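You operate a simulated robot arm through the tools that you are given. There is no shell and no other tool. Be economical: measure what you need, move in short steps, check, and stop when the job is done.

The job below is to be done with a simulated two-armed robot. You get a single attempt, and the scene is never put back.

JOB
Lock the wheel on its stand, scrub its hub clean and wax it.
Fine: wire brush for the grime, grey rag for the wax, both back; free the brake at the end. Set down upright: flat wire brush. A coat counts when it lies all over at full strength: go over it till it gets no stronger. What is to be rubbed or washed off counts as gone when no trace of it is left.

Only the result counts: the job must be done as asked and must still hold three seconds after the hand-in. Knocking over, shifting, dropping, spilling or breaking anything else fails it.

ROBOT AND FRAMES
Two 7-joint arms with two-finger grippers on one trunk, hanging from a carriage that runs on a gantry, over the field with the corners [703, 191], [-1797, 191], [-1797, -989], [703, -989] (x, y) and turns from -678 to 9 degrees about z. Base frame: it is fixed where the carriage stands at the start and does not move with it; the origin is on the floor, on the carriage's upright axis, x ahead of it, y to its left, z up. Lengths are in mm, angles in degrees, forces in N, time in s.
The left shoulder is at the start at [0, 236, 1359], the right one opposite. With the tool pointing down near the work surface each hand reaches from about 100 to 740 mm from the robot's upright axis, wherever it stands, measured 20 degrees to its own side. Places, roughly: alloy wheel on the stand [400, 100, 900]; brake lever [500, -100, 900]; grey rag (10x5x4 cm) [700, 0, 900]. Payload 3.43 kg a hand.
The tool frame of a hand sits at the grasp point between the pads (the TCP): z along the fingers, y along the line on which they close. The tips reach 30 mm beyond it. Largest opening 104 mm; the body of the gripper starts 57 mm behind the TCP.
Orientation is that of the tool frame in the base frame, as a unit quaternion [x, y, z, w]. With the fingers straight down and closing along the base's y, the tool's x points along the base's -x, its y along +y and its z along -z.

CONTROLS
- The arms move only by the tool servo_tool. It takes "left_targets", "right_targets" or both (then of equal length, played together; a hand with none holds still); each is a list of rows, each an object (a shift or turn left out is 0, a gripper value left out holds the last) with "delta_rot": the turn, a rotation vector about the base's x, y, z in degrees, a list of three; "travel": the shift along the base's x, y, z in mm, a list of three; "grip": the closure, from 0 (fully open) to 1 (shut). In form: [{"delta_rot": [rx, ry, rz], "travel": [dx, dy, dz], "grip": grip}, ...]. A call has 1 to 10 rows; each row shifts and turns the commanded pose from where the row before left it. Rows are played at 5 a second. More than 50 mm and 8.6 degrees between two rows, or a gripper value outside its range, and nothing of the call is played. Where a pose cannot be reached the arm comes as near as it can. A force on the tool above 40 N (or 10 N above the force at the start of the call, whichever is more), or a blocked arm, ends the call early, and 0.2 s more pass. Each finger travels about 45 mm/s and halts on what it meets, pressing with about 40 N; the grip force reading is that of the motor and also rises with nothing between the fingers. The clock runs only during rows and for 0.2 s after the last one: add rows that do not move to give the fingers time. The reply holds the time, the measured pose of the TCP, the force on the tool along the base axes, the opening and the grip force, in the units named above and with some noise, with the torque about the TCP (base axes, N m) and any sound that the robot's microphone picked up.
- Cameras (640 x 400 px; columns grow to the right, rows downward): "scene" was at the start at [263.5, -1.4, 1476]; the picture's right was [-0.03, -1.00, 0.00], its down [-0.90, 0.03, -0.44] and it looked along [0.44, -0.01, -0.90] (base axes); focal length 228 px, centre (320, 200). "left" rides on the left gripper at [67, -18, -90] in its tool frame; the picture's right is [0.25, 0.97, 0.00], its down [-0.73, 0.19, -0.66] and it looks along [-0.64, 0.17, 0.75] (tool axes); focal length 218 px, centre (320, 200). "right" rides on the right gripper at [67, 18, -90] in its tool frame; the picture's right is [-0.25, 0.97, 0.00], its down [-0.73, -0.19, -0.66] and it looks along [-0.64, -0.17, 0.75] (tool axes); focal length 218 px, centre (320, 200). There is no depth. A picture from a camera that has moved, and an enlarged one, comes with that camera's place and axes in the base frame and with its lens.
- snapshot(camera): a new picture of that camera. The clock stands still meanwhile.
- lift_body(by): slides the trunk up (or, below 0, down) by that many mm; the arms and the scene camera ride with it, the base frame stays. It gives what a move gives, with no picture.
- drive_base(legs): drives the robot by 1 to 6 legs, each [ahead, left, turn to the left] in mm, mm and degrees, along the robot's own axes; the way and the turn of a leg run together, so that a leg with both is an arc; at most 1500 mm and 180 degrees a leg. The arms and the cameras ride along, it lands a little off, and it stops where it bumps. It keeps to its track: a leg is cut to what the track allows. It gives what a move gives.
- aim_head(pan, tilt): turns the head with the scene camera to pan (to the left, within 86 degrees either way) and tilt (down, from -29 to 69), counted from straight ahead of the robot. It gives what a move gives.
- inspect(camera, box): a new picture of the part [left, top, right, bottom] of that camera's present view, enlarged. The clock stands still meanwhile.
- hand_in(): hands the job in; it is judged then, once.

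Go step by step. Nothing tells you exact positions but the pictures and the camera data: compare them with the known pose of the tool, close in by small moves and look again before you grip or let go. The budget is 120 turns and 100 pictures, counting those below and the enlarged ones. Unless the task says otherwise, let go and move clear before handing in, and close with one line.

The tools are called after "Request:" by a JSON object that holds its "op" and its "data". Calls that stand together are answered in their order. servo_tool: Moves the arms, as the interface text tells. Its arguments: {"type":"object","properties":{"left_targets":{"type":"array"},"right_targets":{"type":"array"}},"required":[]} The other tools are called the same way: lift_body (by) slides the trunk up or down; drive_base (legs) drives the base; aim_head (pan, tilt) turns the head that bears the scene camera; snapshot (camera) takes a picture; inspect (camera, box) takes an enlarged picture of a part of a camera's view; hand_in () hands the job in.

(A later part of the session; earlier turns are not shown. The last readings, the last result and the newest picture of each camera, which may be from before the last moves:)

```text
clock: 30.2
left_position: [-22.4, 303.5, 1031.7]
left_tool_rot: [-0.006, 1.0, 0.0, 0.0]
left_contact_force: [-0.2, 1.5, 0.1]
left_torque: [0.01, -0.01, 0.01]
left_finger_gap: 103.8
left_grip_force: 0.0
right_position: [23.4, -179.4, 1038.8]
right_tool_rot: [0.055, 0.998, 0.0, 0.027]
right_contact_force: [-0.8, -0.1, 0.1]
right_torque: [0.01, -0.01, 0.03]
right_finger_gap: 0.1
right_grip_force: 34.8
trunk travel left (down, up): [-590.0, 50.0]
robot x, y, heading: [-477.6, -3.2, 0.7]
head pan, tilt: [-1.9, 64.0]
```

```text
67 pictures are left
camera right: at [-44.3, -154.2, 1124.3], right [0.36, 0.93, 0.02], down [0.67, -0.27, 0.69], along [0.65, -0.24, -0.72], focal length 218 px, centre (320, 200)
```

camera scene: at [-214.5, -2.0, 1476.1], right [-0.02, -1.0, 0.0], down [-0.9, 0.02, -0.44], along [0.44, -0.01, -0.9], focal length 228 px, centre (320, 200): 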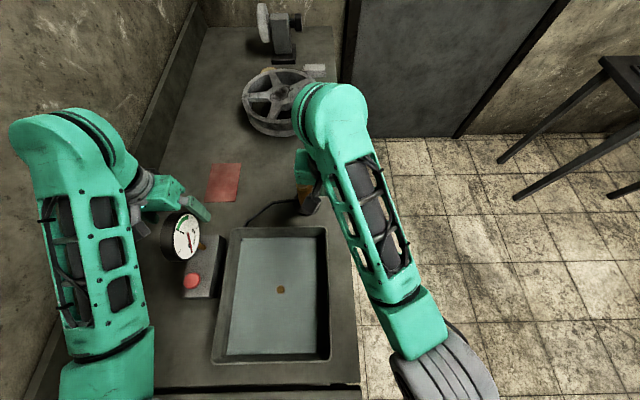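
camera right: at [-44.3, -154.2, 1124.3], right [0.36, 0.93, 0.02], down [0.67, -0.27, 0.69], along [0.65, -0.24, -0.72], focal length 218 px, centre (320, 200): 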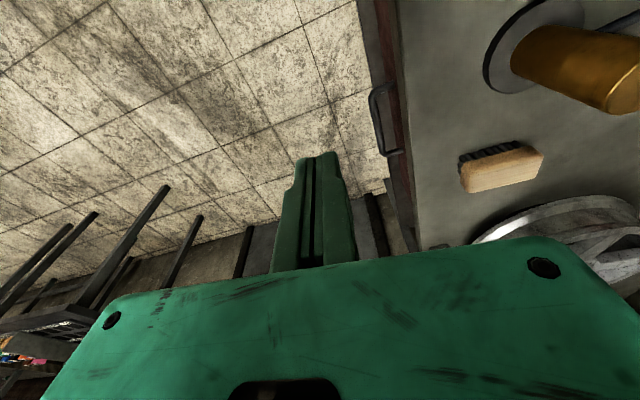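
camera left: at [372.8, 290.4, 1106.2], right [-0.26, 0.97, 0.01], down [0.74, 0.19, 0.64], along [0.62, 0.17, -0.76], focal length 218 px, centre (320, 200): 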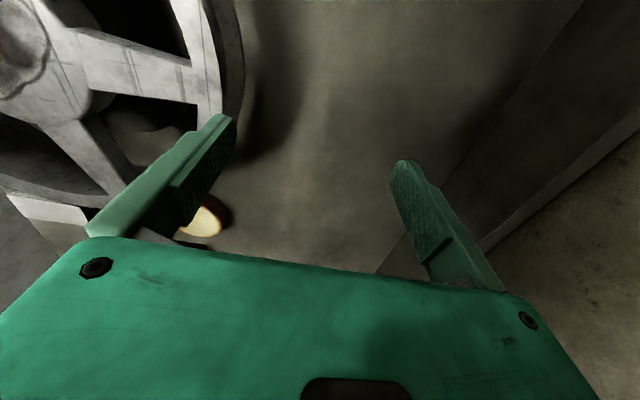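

Confirmed: the block has wire bristles under it. I drive forward again to reach it with the left hand, turned 90° so it closes across the brush's narrow side.

Request:
{"op": "drive_base", "data": {"legs": [[335, 2, -0.8]]}}

Request:
{"op": "servo_tool", "data": {"left_targets": [{"delta_rot": [0, 0, 8.5]}, {"delta_rot": [0, 0, 8.5]}, {"delta_rot": [0, 0, 8.5]}, {"delta_rot": [0, 0, 8.5]}, {"delta_rot": [0, 0, 8.5]}, {"delta_rot": [0, 0, 8.5]}, {"delta_rot": [0, 0, 8.5]}, {"delta_rot": [0, 0, 8.5]}, {"delta_rot": [0, 0, 8.5]}, {"delta_rot": [0, 0, 8.5]}]}}

```text
clock: 32.5
left_position: [328.6, 297.8, 1034.0]
left_tool_rot: [0.005, 1.0, 0.0, 0.004]
left_contact_force: [0.2, 0.4, -0.8]
left_torque: [-0.05, -0.05, -0.03]
left_finger_gap: 104.2
left_grip_force: 0.1
right_position: [364.1, -186.7, 1038.6]
right_tool_rot: [0.066, 0.997, 0.001, 0.029]
right_contact_force: [0.2, -0.1, -0.2]
right_torque: [-0.04, -0.01, 0.0]
right_finger_gap: 0.0
right_grip_force: 34.7
trunk travel left (down, up): [-590.0, 50.0]
robot x, y, heading: [-137.0, -3.5, -0.1]
head pan, tilt: [-1.9, 64.0]
```

```text
clock: 34.7
left_position: [318.2, 363.4, 1037.8]
left_tool_rot: [-0.662, 0.749, -0.002, 0.006]
left_contact_force: [-0.4, -0.2, 0.4]
left_torque: [0.02, -0.01, -0.01]
left_finger_gap: 104.1
left_grip_force: 0.1
left hand out of reach, approached as far as the arm can: row 9, 10
right_position: [367.6, -188.1, 1044.1]
right_tool_rot: [0.067, 0.997, 0.001, 0.031]
right_contact_force: [0.3, 0.5, 0.8]
right_torque: [-0.02, -0.02, 0.01]
right_finger_gap: 0.0
right_grip_force: 34.8
trunk travel left (down, up): [-590.0, 50.0]
robot x, y, heading: [-138.4, 1.5, -0.6]
head pan, tilt: [-1.9, 64.0]
```

Turned about 83°. I bring the left hand over the brush, still above it.

Request:
{"op": "servo_tool", "data": {"left_targets": [{"travel": [0, -45, -5]}, {"travel": [0, -45, -5]}, {"travel": [-10, -45, -5]}, {"travel": [-15, -45, -5], "delta_rot": [0, 0, 4]}, {"travel": [-20, -40, -10], "delta_rot": [0, 0, 3]}, {"travel": [-20, -40, -10]}, {"travel": [-20, -40, -10]}, {"travel": [-20, -40, -10]}]}}

Request:
{"op": "snapshot", "data": {"camera": "left"}}

Request:
{"op": "snapshot", "data": {"camera": "scene"}}

```text
clock: 35.9
left_position: [298.2, 390.7, 1161.3]
left_tool_rot: [-0.683, 0.71, -0.065, 0.159]
left_contact_force: [0.9, 0.3, -0.1]
left_torque: [0.01, 0.02, 0.0]
left_finger_gap: 104.2
left_grip_force: 0.1
left hand out of reach, approached as far as the arm can: row 1, 2, 3, 4, 5, 6
right_position: [394.6, -195.0, 1073.9]
right_tool_rot: [0.082, 0.996, 0.008, 0.044]
right_contact_force: [-0.6, -0.1, 0.6]
right_torque: [0.0, 0.03, -0.03]
right_finger_gap: 0.1
right_grip_force: 34.7
trunk travel left (down, up): [-590.0, 50.0]
robot x, y, heading: [-129.4, -6.6, -2.3]
head pan, tilt: [-1.9, 64.0]
stopped in row 6 (left hand): the arm was blocked; the commanded pose is now the measured one
```

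```text
66 pictures are left
camera left: at [284.3, 311.7, 1240.7], right [-0.92, -0.19, -0.33], down [-0.38, 0.65, 0.66], along [0.09, 0.73, -0.67], focal length 218 px, centre (320, 200)
```

left: 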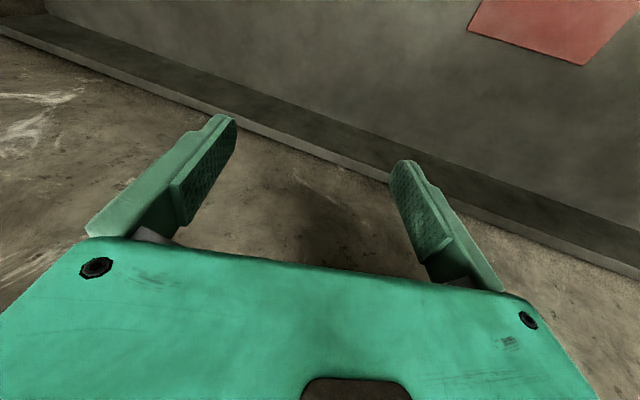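

```text
65 pictures are left
camera scene: at [150.8, -11.2, 1505.9], right [-0.07, -1.0, -0.02], down [-0.88, 0.07, -0.47], along [0.47, -0.02, -0.88], focal length 228 px, centre (320, 200)
```

scene: 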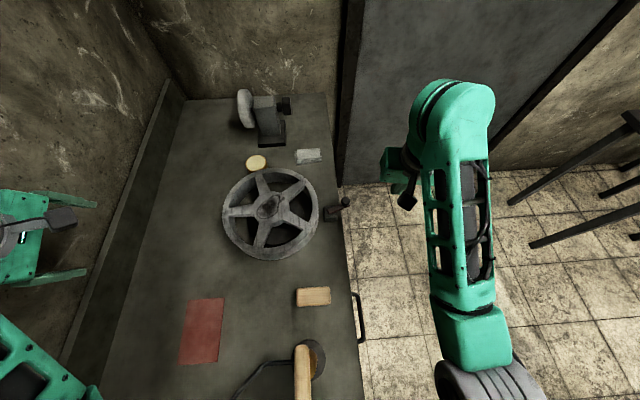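

The left arm ran towards the wall in a bad posture. I undo the tilt and turn, coming back inward.

Request:
{"op": "servo_tool", "data": {"left_targets": [{"travel": [0, -20, 0], "delta_rot": [-1.8, 4.6, -5]}, {"travel": [0, -20, 0], "delta_rot": [-1.8, 4.6, -5]}, {"travel": [0, -20, 0], "delta_rot": [-1.8, 4.6, -5]}, {"travel": [0, -20, -10], "delta_rot": [-1.8, 4.6, -5]}, {"travel": [0, -10, -20], "delta_rot": [0, 0, -8]}, {"travel": [0, 0, -20], "delta_rot": [0, 0, -8]}, {"travel": [0, 0, -20], "delta_rot": [0, 0, -8]}, {"travel": [0, 0, -20], "delta_rot": [0, 0, -8]}]}}

```text
clock: 37.3
left_position: [321.4, 325.5, 1104.7]
left_tool_rot: [-0.446, 0.89, -0.03, 0.092]
left_contact_force: [0.1, 0.4, -1.5]
left_torque: [0.01, 0.02, -0.01]
left_finger_gap: 104.0
left_grip_force: 0.0
left hand out of reach, approached as far as the arm can: row 1, 2, 3, 4
right_position: [363.6, -184.5, 1049.6]
right_tool_rot: [0.076, 0.997, 0.007, 0.03]
right_contact_force: [-0.1, -0.3, 0.4]
right_torque: [0.02, 0.04, 0.01]
right_finger_gap: 0.1
right_grip_force: 34.4
trunk travel left (down, up): [-590.0, 50.0]
robot x, y, heading: [-133.6, -4.9, -1.6]
head pan, tilt: [-1.9, 64.0]
stopped in row 7 (left hand): the arm was blocked; the commanded pose is now the measured one
```

The left elbow is probably against the wall. I shift the whole robot 130 mm to the right, which also puts the brush on the left hand's side.

Request:
{"op": "drive_base", "data": {"legs": [[0, -130, 1.6]]}}

Request:
{"op": "servo_tool", "data": {"left_targets": [{"travel": [0, 0, -5], "delta_rot": [-0.8, 2.6, -6]}, {"travel": [0, 0, -5], "delta_rot": [-0.8, 2.6, -6]}, {"travel": [0, 0, -10], "delta_rot": [-0.8, 2.6, -6]}, {"travel": [0, 0, -20], "delta_rot": [-0.8, 2.6, -6]}, {"travel": [0, 0, -20], "delta_rot": [0, 0, -8]}, {"travel": [0, 0, -10], "delta_rot": [0, 0, -8]}, {"travel": [0, 0, 0], "delta_rot": [0, 0, -8]}]}}

Request:
{"op": "snapshot", "data": {"camera": "scene"}}

```text
clock: 38.6
left_position: [303.8, 198.3, 1065.9]
left_tool_rot: [-0.461, 0.884, -0.029, 0.069]
left_contact_force: [1.0, -0.1, 0.6]
left_torque: [0.02, -0.02, 0.01]
left_finger_gap: 103.8
left_grip_force: 0.0
right_position: [364.0, -312.3, 1039.1]
right_tool_rot: [0.06, 0.998, 0.001, 0.028]
right_contact_force: [0.7, -0.2, 0.5]
right_torque: [0.0, -0.02, 0.01]
right_finger_gap: 0.0
right_grip_force: 34.7
trunk travel left (down, up): [-590.0, 50.0]
robot x, y, heading: [-137.3, -128.9, 0.2]
head pan, tilt: [-1.9, 64.0]
```

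```text
clock: 40.4
left_position: [320.1, 198.3, 988.7]
left_tool_rot: [-0.064, 0.997, -0.019, -0.024]
left_contact_force: [-2.6, 0.7, 14.8]
left_torque: [-0.75, -0.16, 0.03]
left_finger_gap: 100.9
left_grip_force: 0.1
left hand out of reach, approached as far as the arm can: row 1, 2, 3
right_position: [364.7, -310.6, 1040.4]
right_tool_rot: [0.06, 0.998, 0.001, 0.028]
right_contact_force: [0.2, 0.6, 0.2]
right_torque: [0.02, 0.0, -0.02]
right_finger_gap: 0.1
right_grip_force: 34.7
trunk travel left (down, up): [-590.0, 50.0]
robot x, y, heading: [-136.7, -130.7, 0.1]
head pan, tilt: [-1.9, 64.0]
stopped in row 7 (left hand): the force on the tool passed its limit at 41 N (the readings are from after the stop); the commanded pose is now the measured one
```

```text
64 pictures are left
camera scene: at [127.7, -132.2, 1475.9], right [-0.03, -1.0, 0.0], down [-0.9, 0.03, -0.44], along [0.44, -0.01, -0.9], focal length 228 px, centre (320, 200)
```

scene: 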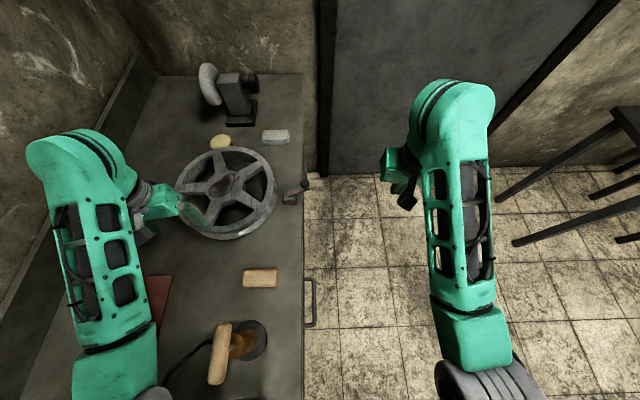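

The left finger touched the rim lightly, so I lift at once, straighten the hand and carry it over toward the brush.

Request:
{"op": "servo_tool", "data": {"left_targets": [{"travel": [-5, 0, 30], "delta_rot": [1.2, -1.3, 0]}, {"travel": [-20, -10, 25], "delta_rot": [1.1, -1.3, -3.5]}, {"travel": [-25, -30, 0], "delta_rot": [0, 0, -3.8]}, {"travel": [-20, -35, 0]}, {"travel": [-20, -35, 0]}, {"travel": [-15, -35, -5]}, {"travel": [-10, -35, -5]}]}}

Request:
{"op": "snapshot", "data": {"camera": "left"}}

Request:
{"op": "snapshot", "data": {"camera": "scene"}}

```text
clock: 42.0
left_position: [223.4, 20.3, 986.1]
left_tool_rot: [0.0, 1.0, 0.0, -0.006]
left_contact_force: [-0.6, 0.4, 0.6]
left_torque: [0.02, 0.03, 0.01]
left_finger_gap: 103.9
left_grip_force: 0.0
left hand out of reach, approached as far as the arm can: row 2, 3, 4, 5
right_position: [365.0, -312.4, 1039.1]
right_tool_rot: [0.06, 0.998, 0.001, 0.028]
right_contact_force: [0.0, -0.5, -0.4]
right_torque: [0.0, 0.02, 0.03]
right_finger_gap: 0.1
right_grip_force: 34.4
trunk travel left (down, up): [-590.0, 50.0]
robot x, y, heading: [-137.2, -133.6, 0.1]
head pan, tilt: [-1.9, 64.0]
```

```text
63 pictures are left
camera left: at [157.3, 3.5, 1075.0], right [-0.25, 0.97, 0.0], down [0.74, 0.19, 0.65], along [0.63, 0.17, -0.76], focal length 218 px, centre (320, 200)
```

left: 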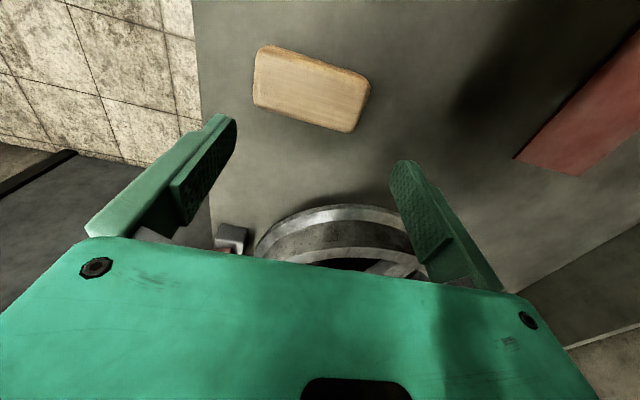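

```text
62 pictures are left
camera scene: at [127.5, -132.4, 1476.0], right [-0.03, -1.0, 0.0], down [-0.9, 0.03, -0.44], along [0.44, -0.01, -0.9], focal length 228 px, centre (320, 200)
```

scene: 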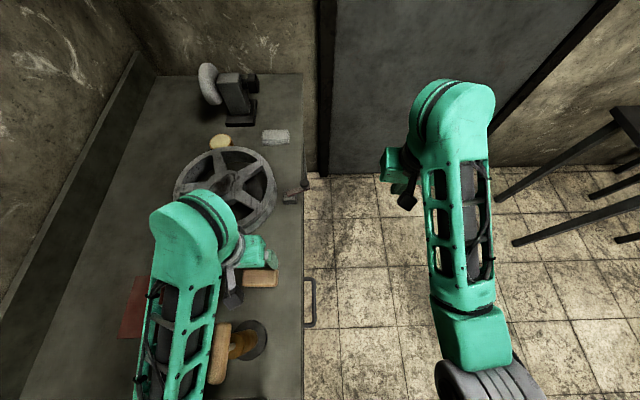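

The brush top centre is at about [204,10,895], turned about -5°, 80 mm long. I align above it and descend part way, then look.

Request:
{"op": "servo_tool", "data": {"left_targets": [{"travel": [-10, -5, 0], "delta_rot": [0, 0, -2.5]}, {"travel": [-9, -5, -10], "delta_rot": [0, 0, -2.5]}, {"travel": [0, 0, -20]}, {"travel": [0, 0, -15]}, {}]}}

Request:
{"op": "snapshot", "data": {"camera": "left"}}

```text
clock: 43.1
left_position: [203.2, 11.4, 938.8]
left_tool_rot: [0.043, 0.999, 0.001, -0.004]
left_contact_force: [0.0, 0.4, -0.6]
left_torque: [0.03, -0.01, 0.02]
left_finger_gap: 104.1
left_grip_force: 0.0
right_position: [363.7, -311.1, 1039.4]
right_tool_rot: [0.06, 0.998, 0.002, 0.028]
right_contact_force: [0.1, -0.6, 0.3]
right_torque: [-0.02, 0.0, -0.04]
right_finger_gap: 0.1
right_grip_force: 35.3
trunk travel left (down, up): [-590.0, 50.0]
robot x, y, heading: [-134.8, -130.0, -0.3]
head pan, tilt: [-1.9, 64.0]
heard: click
```

```text
61 pictures are left
camera left: at [135.9, -1.2, 1028.4], right [-0.17, 0.99, 0.0], down [0.75, 0.13, 0.65], along [0.64, 0.11, -0.76], focal length 218 px, centre (320, 200)
```

left: 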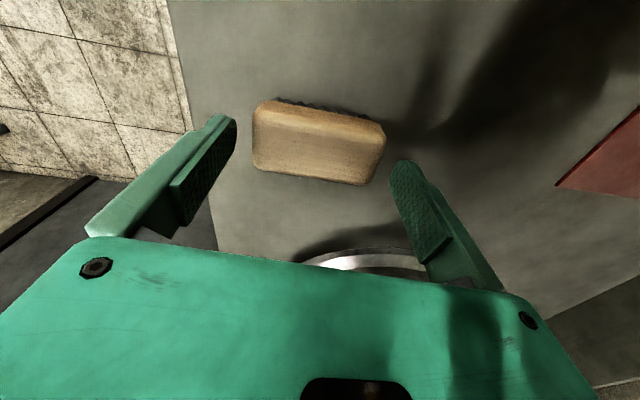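

A click was heard; I check the scene for anything touched.

Request:
{"op": "snapshot", "data": {"camera": "scene"}}

Request:
{"op": "inspect", "data": {"camera": "scene", "box": [160, 120, 320, 220]}}

```text
60 pictures are left
camera scene: at [127.5, -132.3, 1476.1], right [-0.03, -1.0, 0.0], down [-0.9, 0.03, -0.44], along [0.44, -0.01, -0.9], focal length 228 px, centre (320, 200)
```

scene: 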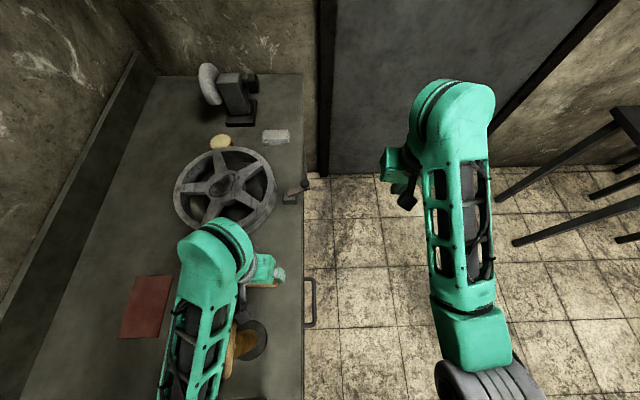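

```text
4.00 times, centred on (240, 170) of scene
camera zoom: at [127.5, -132.3, 1476.1], right [-0.03, -1.0, 0.0], down [-0.9, 0.03, -0.44], along [0.44, -0.01, -0.9], focal length 912 px, centre (640, 320)
```

zoom: 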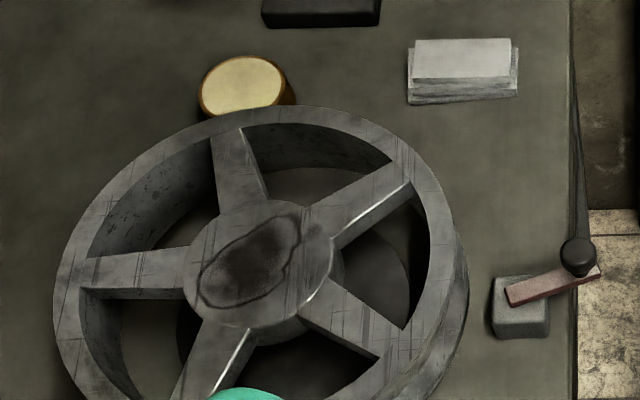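

The lever and other things are unchanged. The brush is centred; I descend and grip it.

Request:
{"op": "servo_tool", "data": {"left_targets": [{"travel": [1, -0.5, -15]}, {"travel": [1, -0.5, -12]}, {"travel": [0, 0, -8]}, {"travel": [0, 0, -4]}, {"grip": 0.15}, {"grip": 0.35}, {}, {}]}}

Request:
{"op": "snapshot", "data": {"camera": "left"}}

```text
clock: 45.0
left_position: [210.7, 26.4, 917.2]
left_tool_rot: [0.041, 0.999, 0.004, 0.013]
left_contact_force: [2.8, -0.6, 14.5]
left_torque: [-0.42, -0.05, 0.18]
left_finger_gap: 84.6
left_grip_force: 39.9
right_position: [364.7, -298.3, 1038.4]
right_tool_rot: [0.059, 0.998, 0.009, 0.027]
right_contact_force: [-0.1, 0.3, 0.4]
right_torque: [0.0, 0.01, 0.0]
right_finger_gap: 0.0
right_grip_force: 34.4
trunk travel left (down, up): [-590.0, 50.0]
robot x, y, heading: [-135.3, -130.8, -0.1]
head pan, tilt: [-1.9, 64.0]
```

```text
58 pictures are left
camera left: at [140.0, 12.3, 1004.5], right [-0.17, 0.98, 0.0], down [0.73, 0.13, 0.68], along [0.67, 0.12, -0.74], focal length 218 px, centre (320, 200)
```

left: 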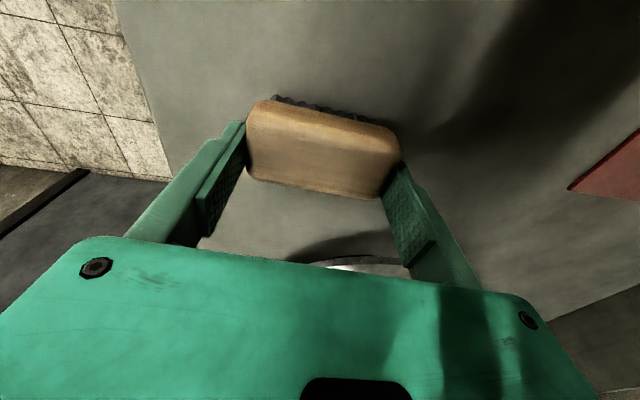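

The hand was displaced sideways and presses on something; I look before moving.

Request:
{"op": "inspect", "data": {"camera": "scene", "box": [150, 200, 310, 400]}}

```text
2.00 times, centred on (230, 300) of scene
camera zoom: at [127.2, -125.3, 1477.1], right [-0.03, -1.0, -0.01], down [-0.9, 0.03, -0.44], along [0.44, 0.0, -0.9], focal length 456 px, centre (500, 0)
```

zoom: 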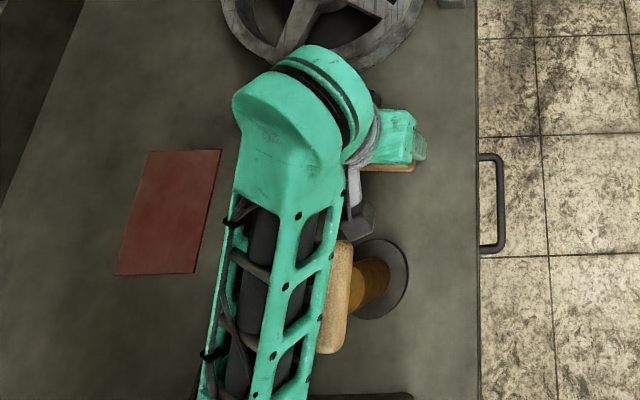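

The forearm is leaning on the standing tool's handle. I raise straight up gently with the brush so it can settle back.

Request:
{"op": "servo_tool", "data": {"left_targets": [{"travel": [0, 2, 6]}, {"travel": [0, 2, 8]}, {"travel": [2, 2, 10]}, {"travel": [2, 2, 12]}, {"travel": [2, 2, 12]}, {"travel": [2, 2, 12]}]}}

Request:
{"op": "inspect", "data": {"camera": "scene", "box": [150, 200, 310, 400]}}

```text
clock: 45.4
left_position: [210.4, 25.9, 920.6]
left_tool_rot: [0.037, 0.999, 0.002, 0.012]
left_contact_force: [-0.8, -0.8, -0.8]
left_torque: [-0.02, -0.02, 0.04]
left_finger_gap: 84.4
left_grip_force: 39.7
right_position: [363.9, -298.2, 1034.4]
right_tool_rot: [0.059, 0.998, 0.005, 0.027]
right_contact_force: [0.0, 1.2, -0.1]
right_torque: [0.03, 0.0, -0.02]
right_finger_gap: 0.2
right_grip_force: 35.0
trunk travel left (down, up): [-590.0, 50.0]
robot x, y, heading: [-132.5, -130.1, 0.2]
head pan, tilt: [-1.9, 64.0]
stopped in row 2 (left hand): the force on the tool passed its limit at 49 N (the readings are from after the stop); the commanded pose is now the measured one
```

```text
2.00 times, centred on (230, 300) of scene
camera zoom: at [126.8, -124.5, 1473.3], right [-0.03, -1.0, -0.01], down [-0.9, 0.03, -0.44], along [0.44, 0.0, -0.9], focal length 456 px, centre (500, 0)
```

zoom: 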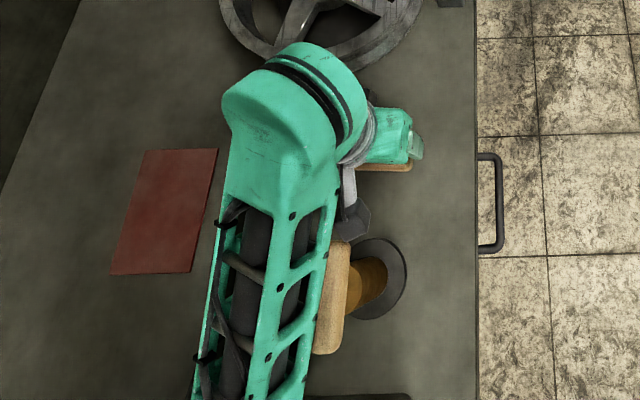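

Lifting met resistance, though nothing presses now. I zoom in on the camera/handle area and view from the left camera.

Request:
{"op": "inspect", "data": {"camera": "scene", "box": [215, 245, 295, 295]}}

Request:
{"op": "inspect", "data": {"camera": "scene", "box": [205, 300, 285, 350]}}

Request:
{"op": "snapshot", "data": {"camera": "left"}}

```text
8.00 times, centred on (255, 270) of scene
camera zoom: at [126.8, -124.5, 1473.3], right [-0.03, -1.0, -0.01], down [-0.9, 0.03, -0.44], along [0.44, 0.0, -0.9], focal length 1825 px, centre (840, -360)
```

zoom: 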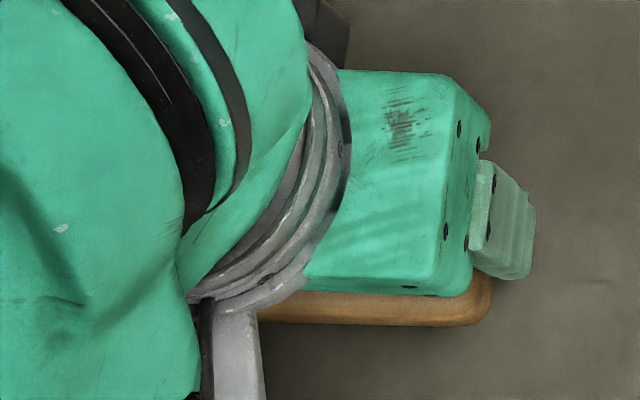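

```text
8.00 times, centred on (245, 325) of scene
camera zoom: at [126.8, -124.5, 1473.3], right [-0.03, -1.0, -0.01], down [-0.9, 0.03, -0.44], along [0.44, 0.0, -0.9], focal length 1825 px, centre (920, -800)
```

zoom: 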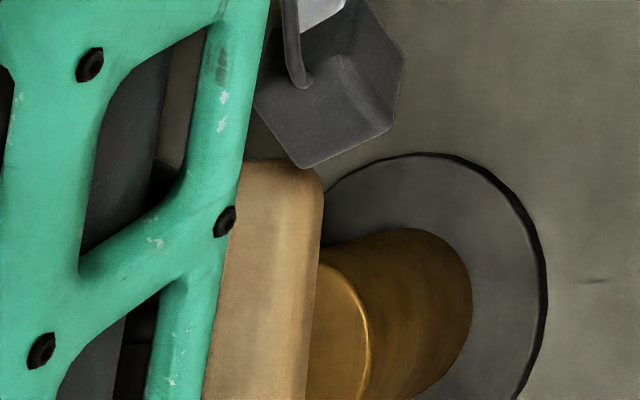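

```text
53 pictures are left
camera left: at [139.4, 14.0, 1007.2], right [-0.18, 0.98, 0.0], down [0.73, 0.13, 0.68], along [0.66, 0.12, -0.74], focal length 218 px, centre (320, 200)
```

left: 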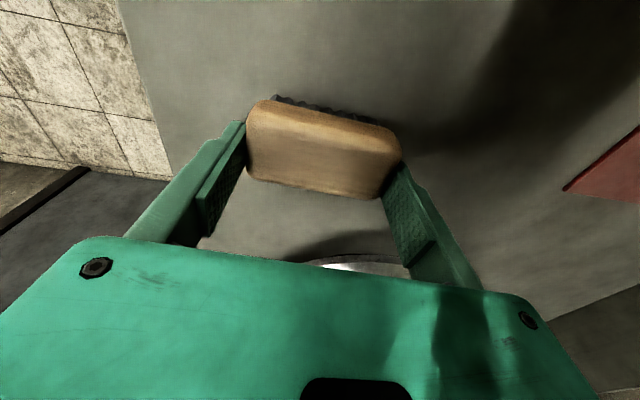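

Releasing the brush decouples things; I open the fingers and then lift gently.

Request:
{"op": "servo_tool", "data": {"left_targets": [{"grip": 0.1}, {"grip": 0.0}, {}, {}]}}

Request:
{"op": "servo_tool", "data": {"left_targets": [{"travel": [0, 0, 5]}, {"travel": [0, 0, 8]}, {"travel": [0, 0, 8]}, {"travel": [0, 0, 8]}, {"travel": [0, 0, 8]}]}}

Request:
{"op": "snapshot", "data": {"camera": "left"}}

```text
clock: 46.4
left_position: [209.1, 25.4, 919.2]
left_tool_rot: [0.039, 0.999, 0.004, 0.006]
left_contact_force: [0.2, 0.4, 0.4]
left_torque: [-0.02, -0.01, -0.01]
left_finger_gap: 104.2
left_grip_force: 0.1
right_position: [363.6, -299.4, 1035.5]
right_tool_rot: [0.059, 0.998, 0.007, 0.028]
right_contact_force: [-0.8, -0.2, -0.6]
right_torque: [-0.04, 0.01, -0.02]
right_finger_gap: 0.1
right_grip_force: 34.3
trunk travel left (down, up): [-590.0, 50.0]
robot x, y, heading: [-135.1, -132.0, 0.2]
head pan, tilt: [-1.9, 64.0]
```

```text
clock: 47.6
left_position: [208.6, 10.8, 954.5]
left_tool_rot: [0.041, 0.999, -0.004, 0.007]
left_contact_force: [0.4, -0.2, 0.3]
left_torque: [-0.02, 0.03, -0.03]
left_finger_gap: 104.2
left_grip_force: 0.0
right_position: [364.0, -312.2, 1039.2]
right_tool_rot: [0.059, 0.998, 0.002, 0.028]
right_contact_force: [0.4, 0.0, 0.0]
right_torque: [-0.01, -0.01, 0.01]
right_finger_gap: 0.0
right_grip_force: 34.9
trunk travel left (down, up): [-590.0, 50.0]
robot x, y, heading: [-137.0, -132.4, 0.1]
head pan, tilt: [-1.9, 64.0]
```

```text
52 pictures are left
camera left: at [139.4, -1.3, 1042.9], right [-0.17, 0.98, -0.01], down [0.73, 0.14, 0.67], along [0.66, 0.11, -0.75], focal length 218 px, centre (320, 200)
```

left: 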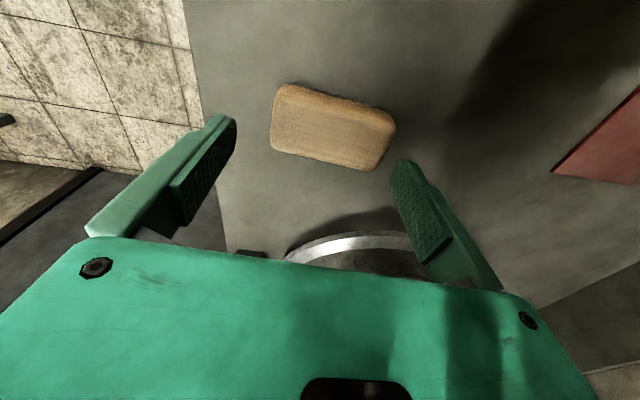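

Free again, and the sway is gone: the forearm was the problem. I'll instead approach from the bench's open right side, facing +y, using the right hand. First lift the left hand, then back out sideways and turn round (only rightward turns are allowed).

Request:
{"op": "servo_tool", "data": {"left_targets": [{"travel": [10, 0, 30]}, {"travel": [15, 20, 30], "delta_rot": [0, 0, 5]}, {"travel": [20, 30, 10]}, {"travel": [20, 30, 10]}]}}

Request:
{"op": "lift_body", "data": {"by": 50}}

Request:
{"op": "drive_base", "data": {"legs": [[0, -520, 0]]}}

Request:
{"op": "snapshot", "data": {"camera": "scene"}}

```text
clock: 48.6
left_position: [283.8, 89.1, 1012.4]
left_tool_rot: [-0.002, 1.0, -0.003, 0.01]
left_contact_force: [0.1, -0.1, -0.5]
left_torque: [-0.01, 0.01, 0.01]
left_finger_gap: 104.1
left_grip_force: 0.1
left hand out of reach, approached as far as the arm can: row 2, 3, 4
right_position: [364.6, -312.0, 1039.3]
right_tool_rot: [0.06, 0.998, 0.001, 0.028]
right_contact_force: [0.7, 0.5, 0.0]
right_torque: [0.02, -0.03, -0.02]
right_finger_gap: 0.0
right_grip_force: 34.2
trunk travel left (down, up): [-590.0, 50.0]
robot x, y, heading: [-139.7, -131.8, 0.1]
head pan, tilt: [-1.9, 64.0]
```

```text
clock: 49.5
left_position: [282.4, 88.1, 1063.2]
left_tool_rot: [-0.003, 1.0, -0.004, 0.011]
left_contact_force: [0.4, -0.4, -0.5]
left_torque: [-0.01, 0.0, -0.02]
left_finger_gap: 104.1
left_grip_force: 0.1
right_position: [363.4, -311.5, 1088.5]
right_tool_rot: [0.061, 0.998, 0.0, 0.028]
right_contact_force: [-0.8, -0.2, -0.6]
right_torque: [0.01, 0.02, 0.0]
right_finger_gap: 0.1
right_grip_force: 34.5
trunk travel left (down, up): [-640.0, 0.0]
robot x, y, heading: [-137.9, -131.2, 0.3]
head pan, tilt: [-1.9, 64.0]
```

```text
clock: 52.6
left_position: [281.9, -432.2, 1063.4]
left_tool_rot: [0.001, 1.0, -0.003, 0.01]
left_contact_force: [0.6, 0.2, 0.1]
left_torque: [0.01, 0.01, 0.03]
left_finger_gap: 104.0
left_grip_force: 0.0
right_position: [361.5, -833.0, 1088.4]
right_tool_rot: [0.065, 0.997, 0.0, 0.027]
right_contact_force: [0.5, -0.7, 0.5]
right_torque: [0.03, -0.01, -0.01]
right_finger_gap: 0.0
right_grip_force: 34.5
trunk travel left (down, up): [-640.0, 0.0]
robot x, y, heading: [-133.7, -649.8, -0.4]
head pan, tilt: [-1.9, 64.0]
```

```text
51 pictures are left
camera scene: at [126.3, -651.8, 1526.0], right [-0.04, -1.0, 0.0], down [-0.9, 0.04, -0.44], along [0.44, -0.02, -0.9], focal length 228 px, centre (320, 200)
```

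scene: 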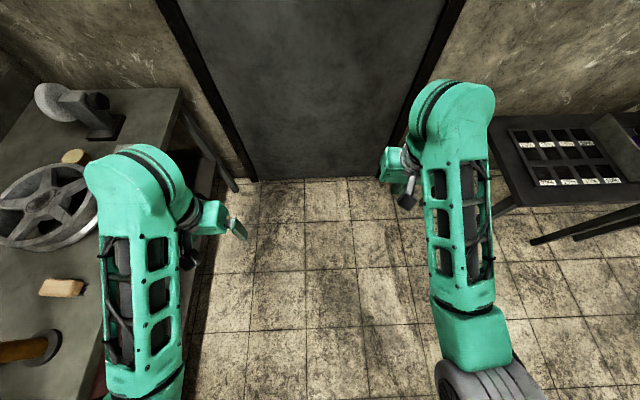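

Clear all around at this spot. I turn right by 270° to face the bench from its open side.

Request:
{"op": "drive_base", "data": {"legs": [[0, 0, -135], [0, 0, -135]]}}

Request:
{"op": "snapshot", "data": {"camera": "scene"}}

```text
clock: 64.0
left_position: [-376.3, -241.1, 1061.6]
left_tool_rot: [0.725, -0.689, -0.005, -0.01]
left_contact_force: [-0.5, -0.3, -0.1]
left_torque: [0.0, 0.02, -0.02]
left_finger_gap: 104.0
left_grip_force: 0.1
right_position: [20.1, -140.4, 1089.2]
right_tool_rot: [-0.681, 0.732, 0.021, 0.018]
right_contact_force: [-0.2, 0.1, -0.3]
right_torque: [0.02, -0.01, 0.01]
right_finger_gap: 0.0
right_grip_force: 34.6
trunk travel left (down, up): [-640.0, 0.0]
robot x, y, heading: [-137.7, -645.7, 92.7]
head pan, tilt: [-1.9, 64.0]
```

```text
50 pictures are left
camera scene: at [-146.2, -386.4, 1526.0], right [1.0, 0.02, 0.0], down [0.01, -0.9, -0.44], along [-0.01, 0.44, -0.9], focal length 228 px, centre (320, 200)
```

scene: 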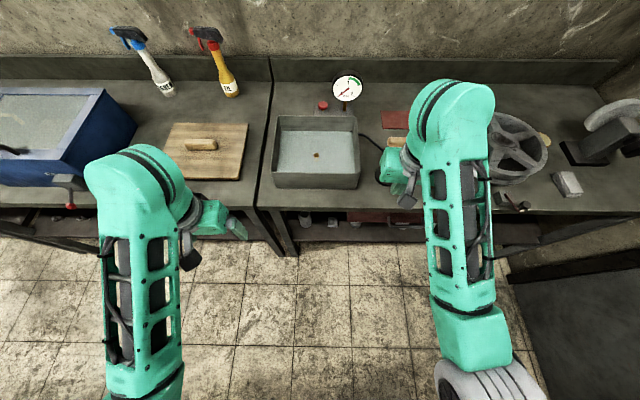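

I drive right by 198 mm, straighten, then forward 200 mm.

Request:
{"op": "drive_base", "data": {"legs": [[0, -198, -2.7], [190, 0, 0]]}}

Request:
{"op": "snapshot", "data": {"camera": "right"}}

Request:
{"op": "snapshot", "data": {"camera": "scene"}}

```text
clock: 66.8
left_position: [-155.5, -36.8, 1061.0]
left_tool_rot: [0.708, -0.707, -0.005, -0.01]
left_contact_force: [0.0, -0.1, -0.3]
left_torque: [0.01, 0.02, 0.0]
left_finger_gap: 103.9
left_grip_force: 0.1
right_position: [244.9, 43.8, 1088.9]
right_tool_rot: [-0.661, 0.75, 0.021, 0.019]
right_contact_force: [0.3, -0.5, -0.4]
right_torque: [-0.03, -0.03, 0.0]
right_finger_gap: 0.0
right_grip_force: 34.6
trunk travel left (down, up): [-640.0, 0.0]
robot x, y, heading: [62.4, -451.6, 89.9]
head pan, tilt: [-1.9, 64.0]
```

```text
49 pictures are left
camera right: at [220.4, -24.6, 1174.6], right [-0.93, 0.37, 0.02], down [0.28, 0.66, 0.7], along [0.25, 0.65, -0.72], focal length 218 px, centre (320, 200)
```

right: 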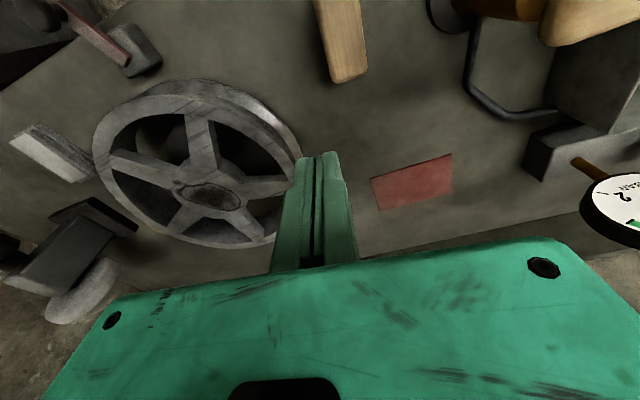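

```text
48 pictures are left
camera scene: at [67.2, -192.4, 1526.0], right [1.0, -0.04, 0.0], down [-0.03, -0.9, -0.44], along [0.02, 0.44, -0.9], focal length 228 px, centre (320, 200)
```

scene: 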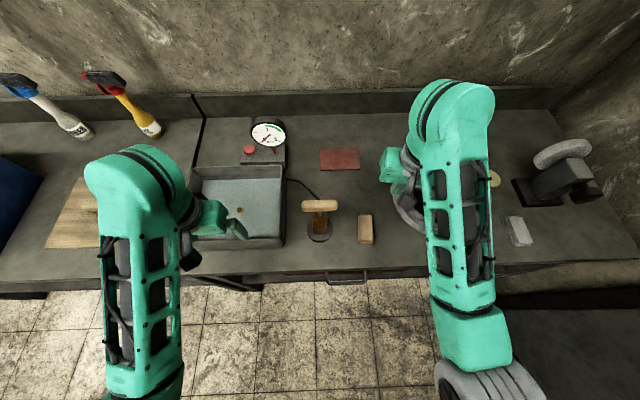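

Everything stands upright and the brush lies at about [208,18]. I straighten the right hand, open it, and bring it over the brush.

Request:
{"op": "servo_tool", "data": {"right_targets": [{"travel": [-12, -8, -25], "delta_rot": [-1.6, 0, 0], "grip": 0.25}, {"travel": [-12, -9, -25], "delta_rot": [-1.6, 0, 0]}, {"travel": [-13, -9, -25]}, {"travel": [0, 0, -25]}, {}]}}

Request:
{"op": "snapshot", "data": {"camera": "right"}}

```text
clock: 68.0
left_position: [-156.5, -35.8, 1062.4]
left_tool_rot: [0.708, -0.706, -0.004, -0.009]
left_contact_force: [-1.0, 0.2, -0.2]
left_torque: [0.04, 0.02, 0.02]
left_finger_gap: 103.9
left_grip_force: 0.0
right_position: [211.8, 21.1, 989.2]
right_tool_rot: [-0.661, 0.75, -0.002, 0.001]
right_contact_force: [-0.4, 0.4, 0.0]
right_torque: [-0.01, 0.03, -0.01]
right_finger_gap: 77.8
right_grip_force: 0.1
trunk travel left (down, up): [-640.0, 0.0]
robot x, y, heading: [65.3, -454.1, 89.9]
head pan, tilt: [-1.9, 64.0]
```

```text
47 pictures are left
camera right: at [186.7, -43.8, 1077.8], right [-0.93, 0.37, 0.0], down [0.28, 0.7, 0.66], along [0.25, 0.61, -0.75], focal length 218 px, centre (320, 200)
```

right: 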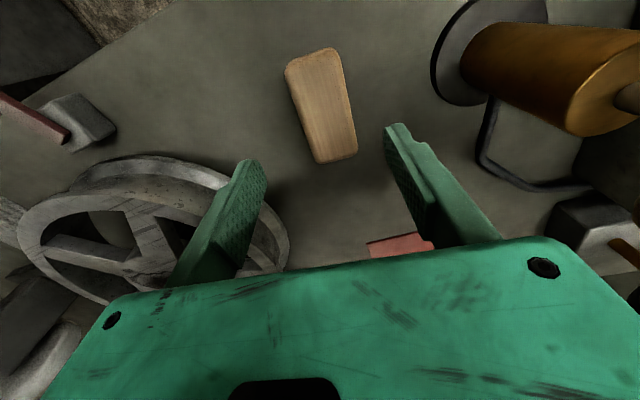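

The hand is aligned with the brush (centre about [207,22]). I descend and grip it.

Request:
{"op": "servo_tool", "data": {"right_targets": [{"travel": [-4, 0, -25]}, {"travel": [0, 0, -25]}, {"travel": [0, 0, -18]}, {"travel": [0, 0, -12]}, {"travel": [0, 0, -6]}, {}]}}

Request:
{"op": "snapshot", "data": {"camera": "right"}}

```text
clock: 69.4
left_position: [-155.6, -35.6, 1061.9]
left_tool_rot: [0.707, -0.707, -0.005, -0.009]
left_contact_force: [-0.5, 0.5, -0.3]
left_torque: [-0.02, -0.01, -0.03]
left_finger_gap: 104.1
left_grip_force: 0.0
right_position: [203.9, 18.2, 903.2]
right_tool_rot: [-0.661, 0.75, -0.001, 0.0]
right_contact_force: [-0.2, 0.5, 0.4]
right_torque: [0.01, 0.0, 0.0]
right_finger_gap: 78.0
right_grip_force: 0.1
trunk travel left (down, up): [-640.0, 0.0]
robot x, y, heading: [63.8, -455.2, 90.0]
head pan, tilt: [-1.9, 64.0]
```

```text
46 pictures are left
camera right: at [179.6, -45.5, 992.7], right [-0.93, 0.37, 0.0], down [0.28, 0.7, 0.66], along [0.25, 0.61, -0.75], focal length 218 px, centre (320, 200)
```

right: 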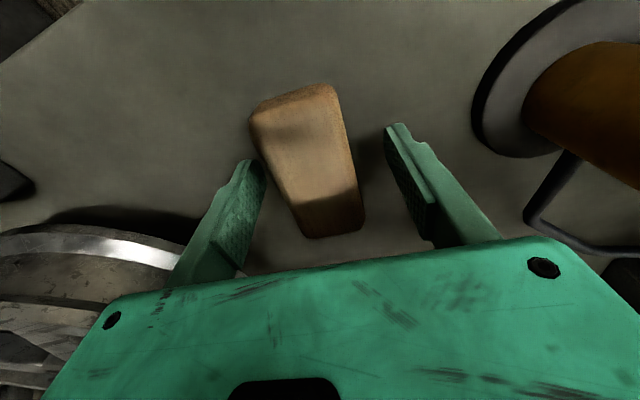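

Request:
{"op": "servo_tool", "data": {"right_targets": [{"travel": [2, 0, 0], "grip": 0.4}, {"grip": 0.6}, {"grip": 0.8}, {"grip": 0.8}, {}]}}

Request:
{"op": "servo_tool", "data": {"right_targets": [{"travel": [0, 0, 6]}, {"travel": [0, 0, 15]}, {"travel": [0, 0, 25]}, {"travel": [0, 0, 30]}, {"travel": [0, 0, 30]}, {}]}}

Request:
{"op": "snapshot", "data": {"camera": "right"}}

```text
clock: 70.6
left_position: [-156.3, -35.6, 1062.3]
left_tool_rot: [0.708, -0.706, -0.005, -0.009]
left_contact_force: [0.3, 0.0, 0.8]
left_torque: [-0.03, 0.0, -0.03]
left_finger_gap: 104.1
left_grip_force: 0.1
right_position: [205.1, 18.0, 901.6]
right_tool_rot: [-0.661, 0.75, -0.001, 0.002]
right_contact_force: [0.0, 0.5, 0.4]
right_torque: [0.01, -0.04, 0.02]
right_finger_gap: 41.2
right_grip_force: 40.6
trunk travel left (down, up): [-640.0, 0.0]
robot x, y, heading: [59.7, -454.8, 89.9]
head pan, tilt: [-1.9, 64.0]
```

```text
clock: 72.0
left_position: [-155.0, -35.6, 1062.6]
left_tool_rot: [0.708, -0.706, -0.004, -0.009]
left_contact_force: [-0.9, -0.4, 0.0]
left_torque: [0.03, 0.01, -0.02]
left_finger_gap: 104.1
left_grip_force: 0.0
right_position: [208.4, 17.0, 1007.4]
right_tool_rot: [-0.662, 0.75, -0.002, 0.0]
right_contact_force: [0.6, 0.3, -1.8]
right_torque: [0.0, -0.01, -0.02]
right_finger_gap: 41.3
right_grip_force: 39.4
trunk travel left (down, up): [-640.0, 0.0]
robot x, y, heading: [61.5, -451.8, 89.7]
head pan, tilt: [-1.9, 64.0]
```

```text
45 pictures are left
camera right: at [184.2, -47.0, 1096.9], right [-0.93, 0.37, 0.0], down [0.28, 0.7, 0.66], along [0.25, 0.61, -0.75], focal length 218 px, centre (320, 200)
```

right: 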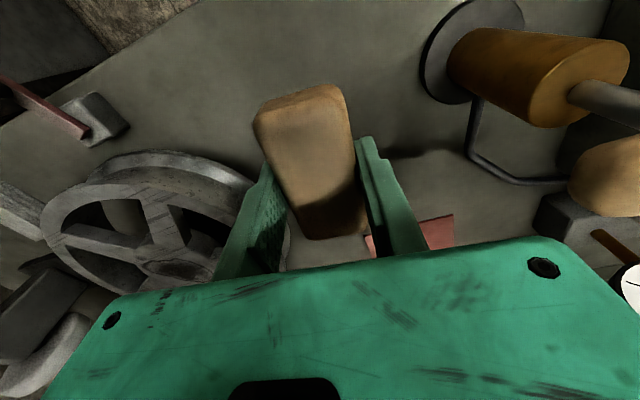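

The brush is held well; its bristles end about 44 mm below the TCP. I carry it over the wheel hub.

Request:
{"op": "servo_tool", "data": {"right_targets": [{"travel": [0, 0, 28]}, {"travel": [37, 0, 0]}, {"travel": [37, 10, 0]}, {"travel": [37, 20, 0]}, {"travel": [37, 20, 0]}, {"travel": [37, 20, 0]}, {"travel": [37, 27, 0]}, {}]}}

Request:
{"op": "snapshot", "data": {"camera": "right"}}

Request:
{"op": "snapshot", "data": {"camera": "scene"}}

```text
clock: 73.8
left_position: [-155.9, -36.2, 1063.1]
left_tool_rot: [0.708, -0.707, -0.005, -0.009]
left_contact_force: [0.3, -0.9, 0.8]
left_torque: [-0.01, 0.0, 0.02]
left_finger_gap: 104.1
left_grip_force: 0.1
right_position: [428.6, 115.3, 1041.3]
right_tool_rot: [-0.662, 0.75, -0.001, 0.0]
right_contact_force: [1.7, 0.3, -0.7]
right_torque: [-0.01, -0.01, -0.05]
right_finger_gap: 41.4
right_grip_force: 39.7
trunk travel left (down, up): [-640.0, 0.0]
robot x, y, heading: [62.5, -455.5, 90.0]
head pan, tilt: [-1.9, 64.0]
```

```text
44 pictures are left
camera right: at [404.2, 51.4, 1130.6], right [-0.93, 0.37, 0.0], down [0.28, 0.7, 0.66], along [0.25, 0.61, -0.75], focal length 218 px, centre (320, 200)
```

right: 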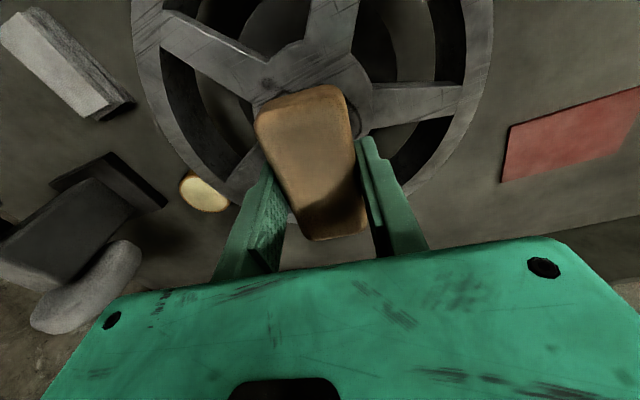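

```text
43 pictures are left
camera scene: at [67.2, -192.4, 1526.1], right [1.0, -0.04, 0.0], down [-0.03, -0.9, -0.44], along [0.02, 0.44, -0.9], focal length 228 px, centre (320, 200)
```

scene: 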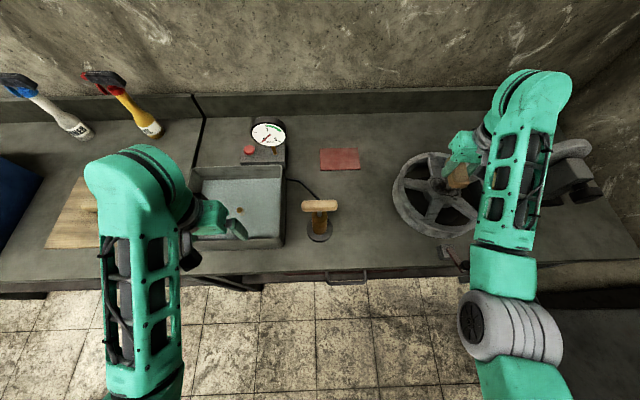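

I lower the brush onto the hub slowly until light contact.

Request:
{"op": "servo_tool", "data": {"right_targets": [{"travel": [0, -2, -20]}, {"travel": [0, 0, -12]}, {"travel": [0, 0, -4]}, {"travel": [0, 0, -4]}, {"travel": [0, 0, -3]}, {}]}}

```text
clock: 75.2
left_position: [-155.8, -35.6, 1062.1]
left_tool_rot: [0.707, -0.707, -0.004, -0.01]
left_contact_force: [-0.1, -0.5, -0.4]
left_torque: [-0.01, 0.04, 0.02]
left_finger_gap: 104.1
left_grip_force: 0.0
right_position: [427.9, 114.4, 995.0]
right_tool_rot: [-0.661, 0.75, 0.0, 0.001]
right_contact_force: [-0.2, 0.0, -2.0]
right_torque: [0.0, -0.01, 0.02]
right_finger_gap: 41.2
right_grip_force: 39.5
trunk travel left (down, up): [-640.0, 0.0]
robot x, y, heading: [62.1, -456.5, 89.9]
head pan, tilt: [-1.9, 64.0]
```

Request:
{"op": "servo_tool", "data": {"right_targets": [{"travel": [0, 0, -2]}, {"travel": [0, 0, -2]}, {"travel": [0, 0, -2]}, {}]}}

```text
clock: 76.2
left_position: [-155.9, -35.4, 1062.7]
left_tool_rot: [0.708, -0.706, -0.005, -0.01]
left_contact_force: [0.0, -0.3, -0.3]
left_torque: [-0.03, 0.01, -0.01]
left_finger_gap: 103.8
left_grip_force: 0.1
right_position: [427.9, 116.9, 992.6]
right_tool_rot: [-0.662, 0.75, 0.002, 0.004]
right_contact_force: [-7.8, -14.1, 38.5]
right_torque: [-0.88, 0.24, -0.09]
right_finger_gap: 41.1
right_grip_force: 39.8
trunk travel left (down, up): [-640.0, 0.0]
robot x, y, heading: [62.5, -454.7, 90.1]
head pan, tilt: [-1.9, 64.0]
```

Contact at about z 993. I ease off to about 15 N and scrub back and forth.

Request:
{"op": "servo_tool", "data": {"right_targets": [{"travel": [0, 0, 2.5]}, {"travel": [-12, 8, 0]}, {"travel": [-12, 8, 0]}, {"travel": [12, -16, 0]}, {"travel": [12, -16, 0]}, {"travel": [12, 16, 0]}, {"travel": [12, 16, 0]}, {"travel": [0, -16, 0]}, {"travel": [-12, 0, 0]}, {"travel": [-12, 0, 0]}]}}

```text
clock: 78.4
left_position: [-153.3, -34.7, 1063.1]
left_tool_rot: [0.708, -0.707, -0.004, -0.011]
left_contact_force: [-0.3, -0.2, -0.5]
left_torque: [0.03, -0.01, 0.03]
left_finger_gap: 104.0
left_grip_force: 0.1
right_position: [432.4, 116.0, 992.8]
right_tool_rot: [-0.661, 0.75, -0.001, 0.005]
right_contact_force: [10.4, 0.0, 28.2]
right_torque: [-0.13, -0.43, 0.07]
right_finger_gap: 41.2
right_grip_force: 40.2
trunk travel left (down, up): [-640.0, 0.0]
robot x, y, heading: [63.7, -452.8, 89.9]
head pan, tilt: [-1.9, 64.0]
```

It scrubs steadily. Another few passes covering the whole hub.

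Request:
{"op": "servo_tool", "data": {"right_targets": [{"travel": [-15, 0, 0.7]}, {"travel": [-12, 12, 0]}, {"travel": [0, -24, 0]}, {"travel": [12, 24, 0]}, {"travel": [0, -24, 0]}, {"travel": [15, 24, 0]}, {"travel": [0, -24, 0]}, {"travel": [15, 24, 0]}, {"travel": [0, -24, 0]}, {"travel": [-15, 12, 0]}]}}

Request:
{"op": "servo_tool", "data": {"right_targets": [{"travel": [-15, 0, 0]}, {"travel": [-15, 12, 0]}, {"travel": [0, -24, 0]}, {"travel": [12, 24, 0]}, {"travel": [0, -24, 0]}, {"travel": [15, 24, 0]}, {"travel": [0, -24, 0]}, {"travel": [15, 24, 0]}, {"travel": [0, -24, 0]}, {"travel": [-12, 12, 0]}]}}

Request:
{"op": "servo_tool", "data": {"right_targets": [{"travel": [0, 0, 20]}, {"travel": [0, 0, 20]}, {"travel": [-30, -20, 20]}, {"travel": [-40, -20, 0]}, {"travel": [-40, -20, 0]}, {"travel": [-40, 0, 0]}]}}

Request:
{"op": "inspect", "data": {"camera": "scene", "box": [380, 140, 500, 240]}}

```text
clock: 78.9
left_position: [-155.3, -36.6, 1061.2]
left_tool_rot: [-0.707, 0.707, 0.004, 0.009]
left_contact_force: [0.8, 0.5, -0.8]
left_torque: [0.02, 0.03, -0.03]
left_finger_gap: 104.1
left_grip_force: 0.0
right_position: [414.4, 119.0, 992.8]
right_tool_rot: [-0.659, 0.752, -0.002, 0.006]
right_contact_force: [4.6, -4.4, 6.4]
right_torque: [-0.05, -0.18, -0.07]
right_finger_gap: 40.9
right_grip_force: 40.3
trunk travel left (down, up): [-640.0, 0.0]
robot x, y, heading: [64.6, -454.9, 89.8]
head pan, tilt: [-1.9, 64.0]
stopped in row 2 (right hand): the force on the tool passed its limit at 44 N (the readings are from after the stop); the commanded pose is now the measured one
```

```text
clock: 81.1
left_position: [-155.3, -34.4, 1063.2]
left_tool_rot: [-0.707, 0.707, 0.004, 0.009]
left_contact_force: [0.2, -0.2, -0.2]
left_torque: [0.02, -0.03, -0.01]
left_finger_gap: 104.0
left_grip_force: 0.0
right_position: [410.9, 120.4, 993.7]
right_tool_rot: [-0.659, 0.752, -0.003, 0.003]
right_contact_force: [1.5, 0.5, 7.1]
right_torque: [0.23, -0.02, -0.06]
right_finger_gap: 41.0
right_grip_force: 39.6
trunk travel left (down, up): [-640.0, 0.0]
robot x, y, heading: [63.4, -455.6, 89.6]
head pan, tilt: [-1.9, 64.0]
```

```text
clock: 82.5
left_position: [-156.1, -35.8, 1062.8]
left_tool_rot: [0.707, -0.707, -0.005, -0.009]
left_contact_force: [1.0, 0.4, 0.1]
left_torque: [0.03, 0.03, -0.03]
left_finger_gap: 104.0
left_grip_force: 0.1
right_position: [264.3, 55.0, 1053.3]
right_tool_rot: [-0.659, 0.752, -0.003, 0.003]
right_contact_force: [-0.3, -0.8, -1.6]
right_torque: [-0.02, -0.01, 0.02]
right_finger_gap: 41.1
right_grip_force: 40.1
trunk travel left (down, up): [-640.0, 0.0]
robot x, y, heading: [63.4, -458.3, 89.8]
head pan, tilt: [-1.9, 64.0]
```

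```text
4.00 times, centred on (440, 190) of scene
camera zoom: at [67.3, -192.6, 1526.0], right [1.0, -0.04, 0.0], down [-0.03, -0.9, -0.44], along [0.02, 0.44, -0.9], focal length 912 px, centre (-160, 240)
```

zoom: 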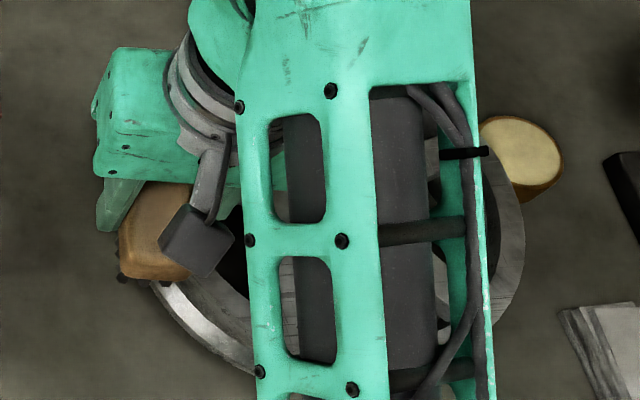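

The forearm hides the hub from the head camera; I use the hand camera.

Request:
{"op": "inspect", "data": {"camera": "right", "box": [60, 60, 300, 260]}}

```text
2.00 times, centred on (180, 160) of right
camera zoom: at [238.9, -8.7, 1142.0], right [-0.93, 0.38, -0.01], down [0.28, 0.7, 0.66], along [0.25, 0.61, -0.75], focal length 436 px, centre (600, 280)
```

zoom: 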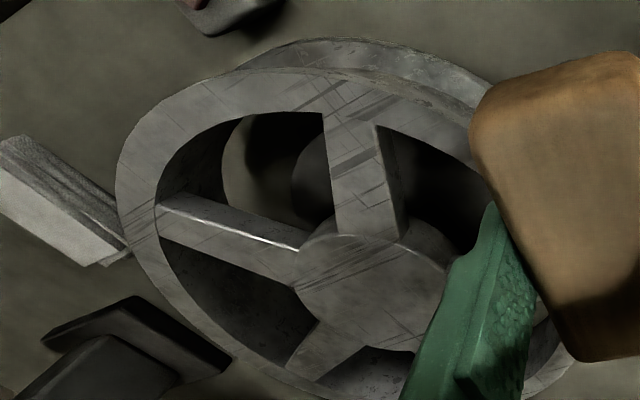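

The hub looks clean so far; I shift a little to see all of it.

Request:
{"op": "servo_tool", "data": {"right_targets": [{"travel": [-25, -30, 10]}, {"travel": [-20, -25, 10]}, {}]}}

Request:
{"op": "inspect", "data": {"camera": "right", "box": [120, 130, 280, 270]}}

```text
clock: 83.3
left_position: [-155.5, -35.8, 1061.8]
left_tool_rot: [0.708, -0.707, -0.004, -0.009]
left_contact_force: [0.1, 0.7, -0.6]
left_torque: [0.0, 0.0, -0.02]
left_finger_gap: 104.1
left_grip_force: 0.1
right_position: [218.5, 3.0, 1073.7]
right_tool_rot: [-0.659, 0.752, -0.003, 0.004]
right_contact_force: [-0.7, 1.1, -1.8]
right_torque: [-0.01, -0.01, -0.01]
right_finger_gap: 41.2
right_grip_force: 40.1
trunk travel left (down, up): [-640.0, 0.0]
robot x, y, heading: [64.3, -454.7, 89.6]
head pan, tilt: [-1.9, 64.0]
```

```text
2.86 times, centred on (200, 200) of right
camera zoom: at [191.9, -61.9, 1163.1], right [-0.93, 0.38, -0.01], down [0.28, 0.7, 0.66], along [0.25, 0.61, -0.75], focal length 624 px, centre (663, 200)
```

zoom: 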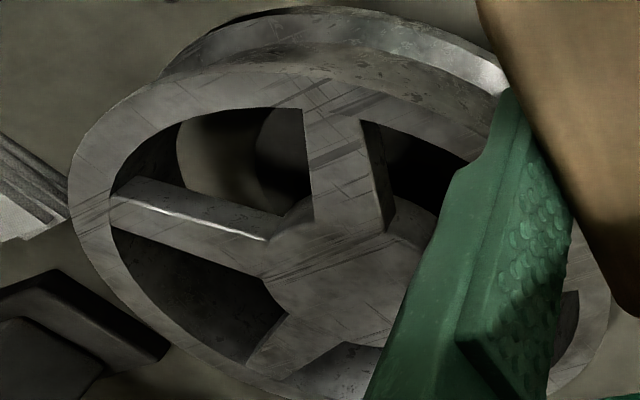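

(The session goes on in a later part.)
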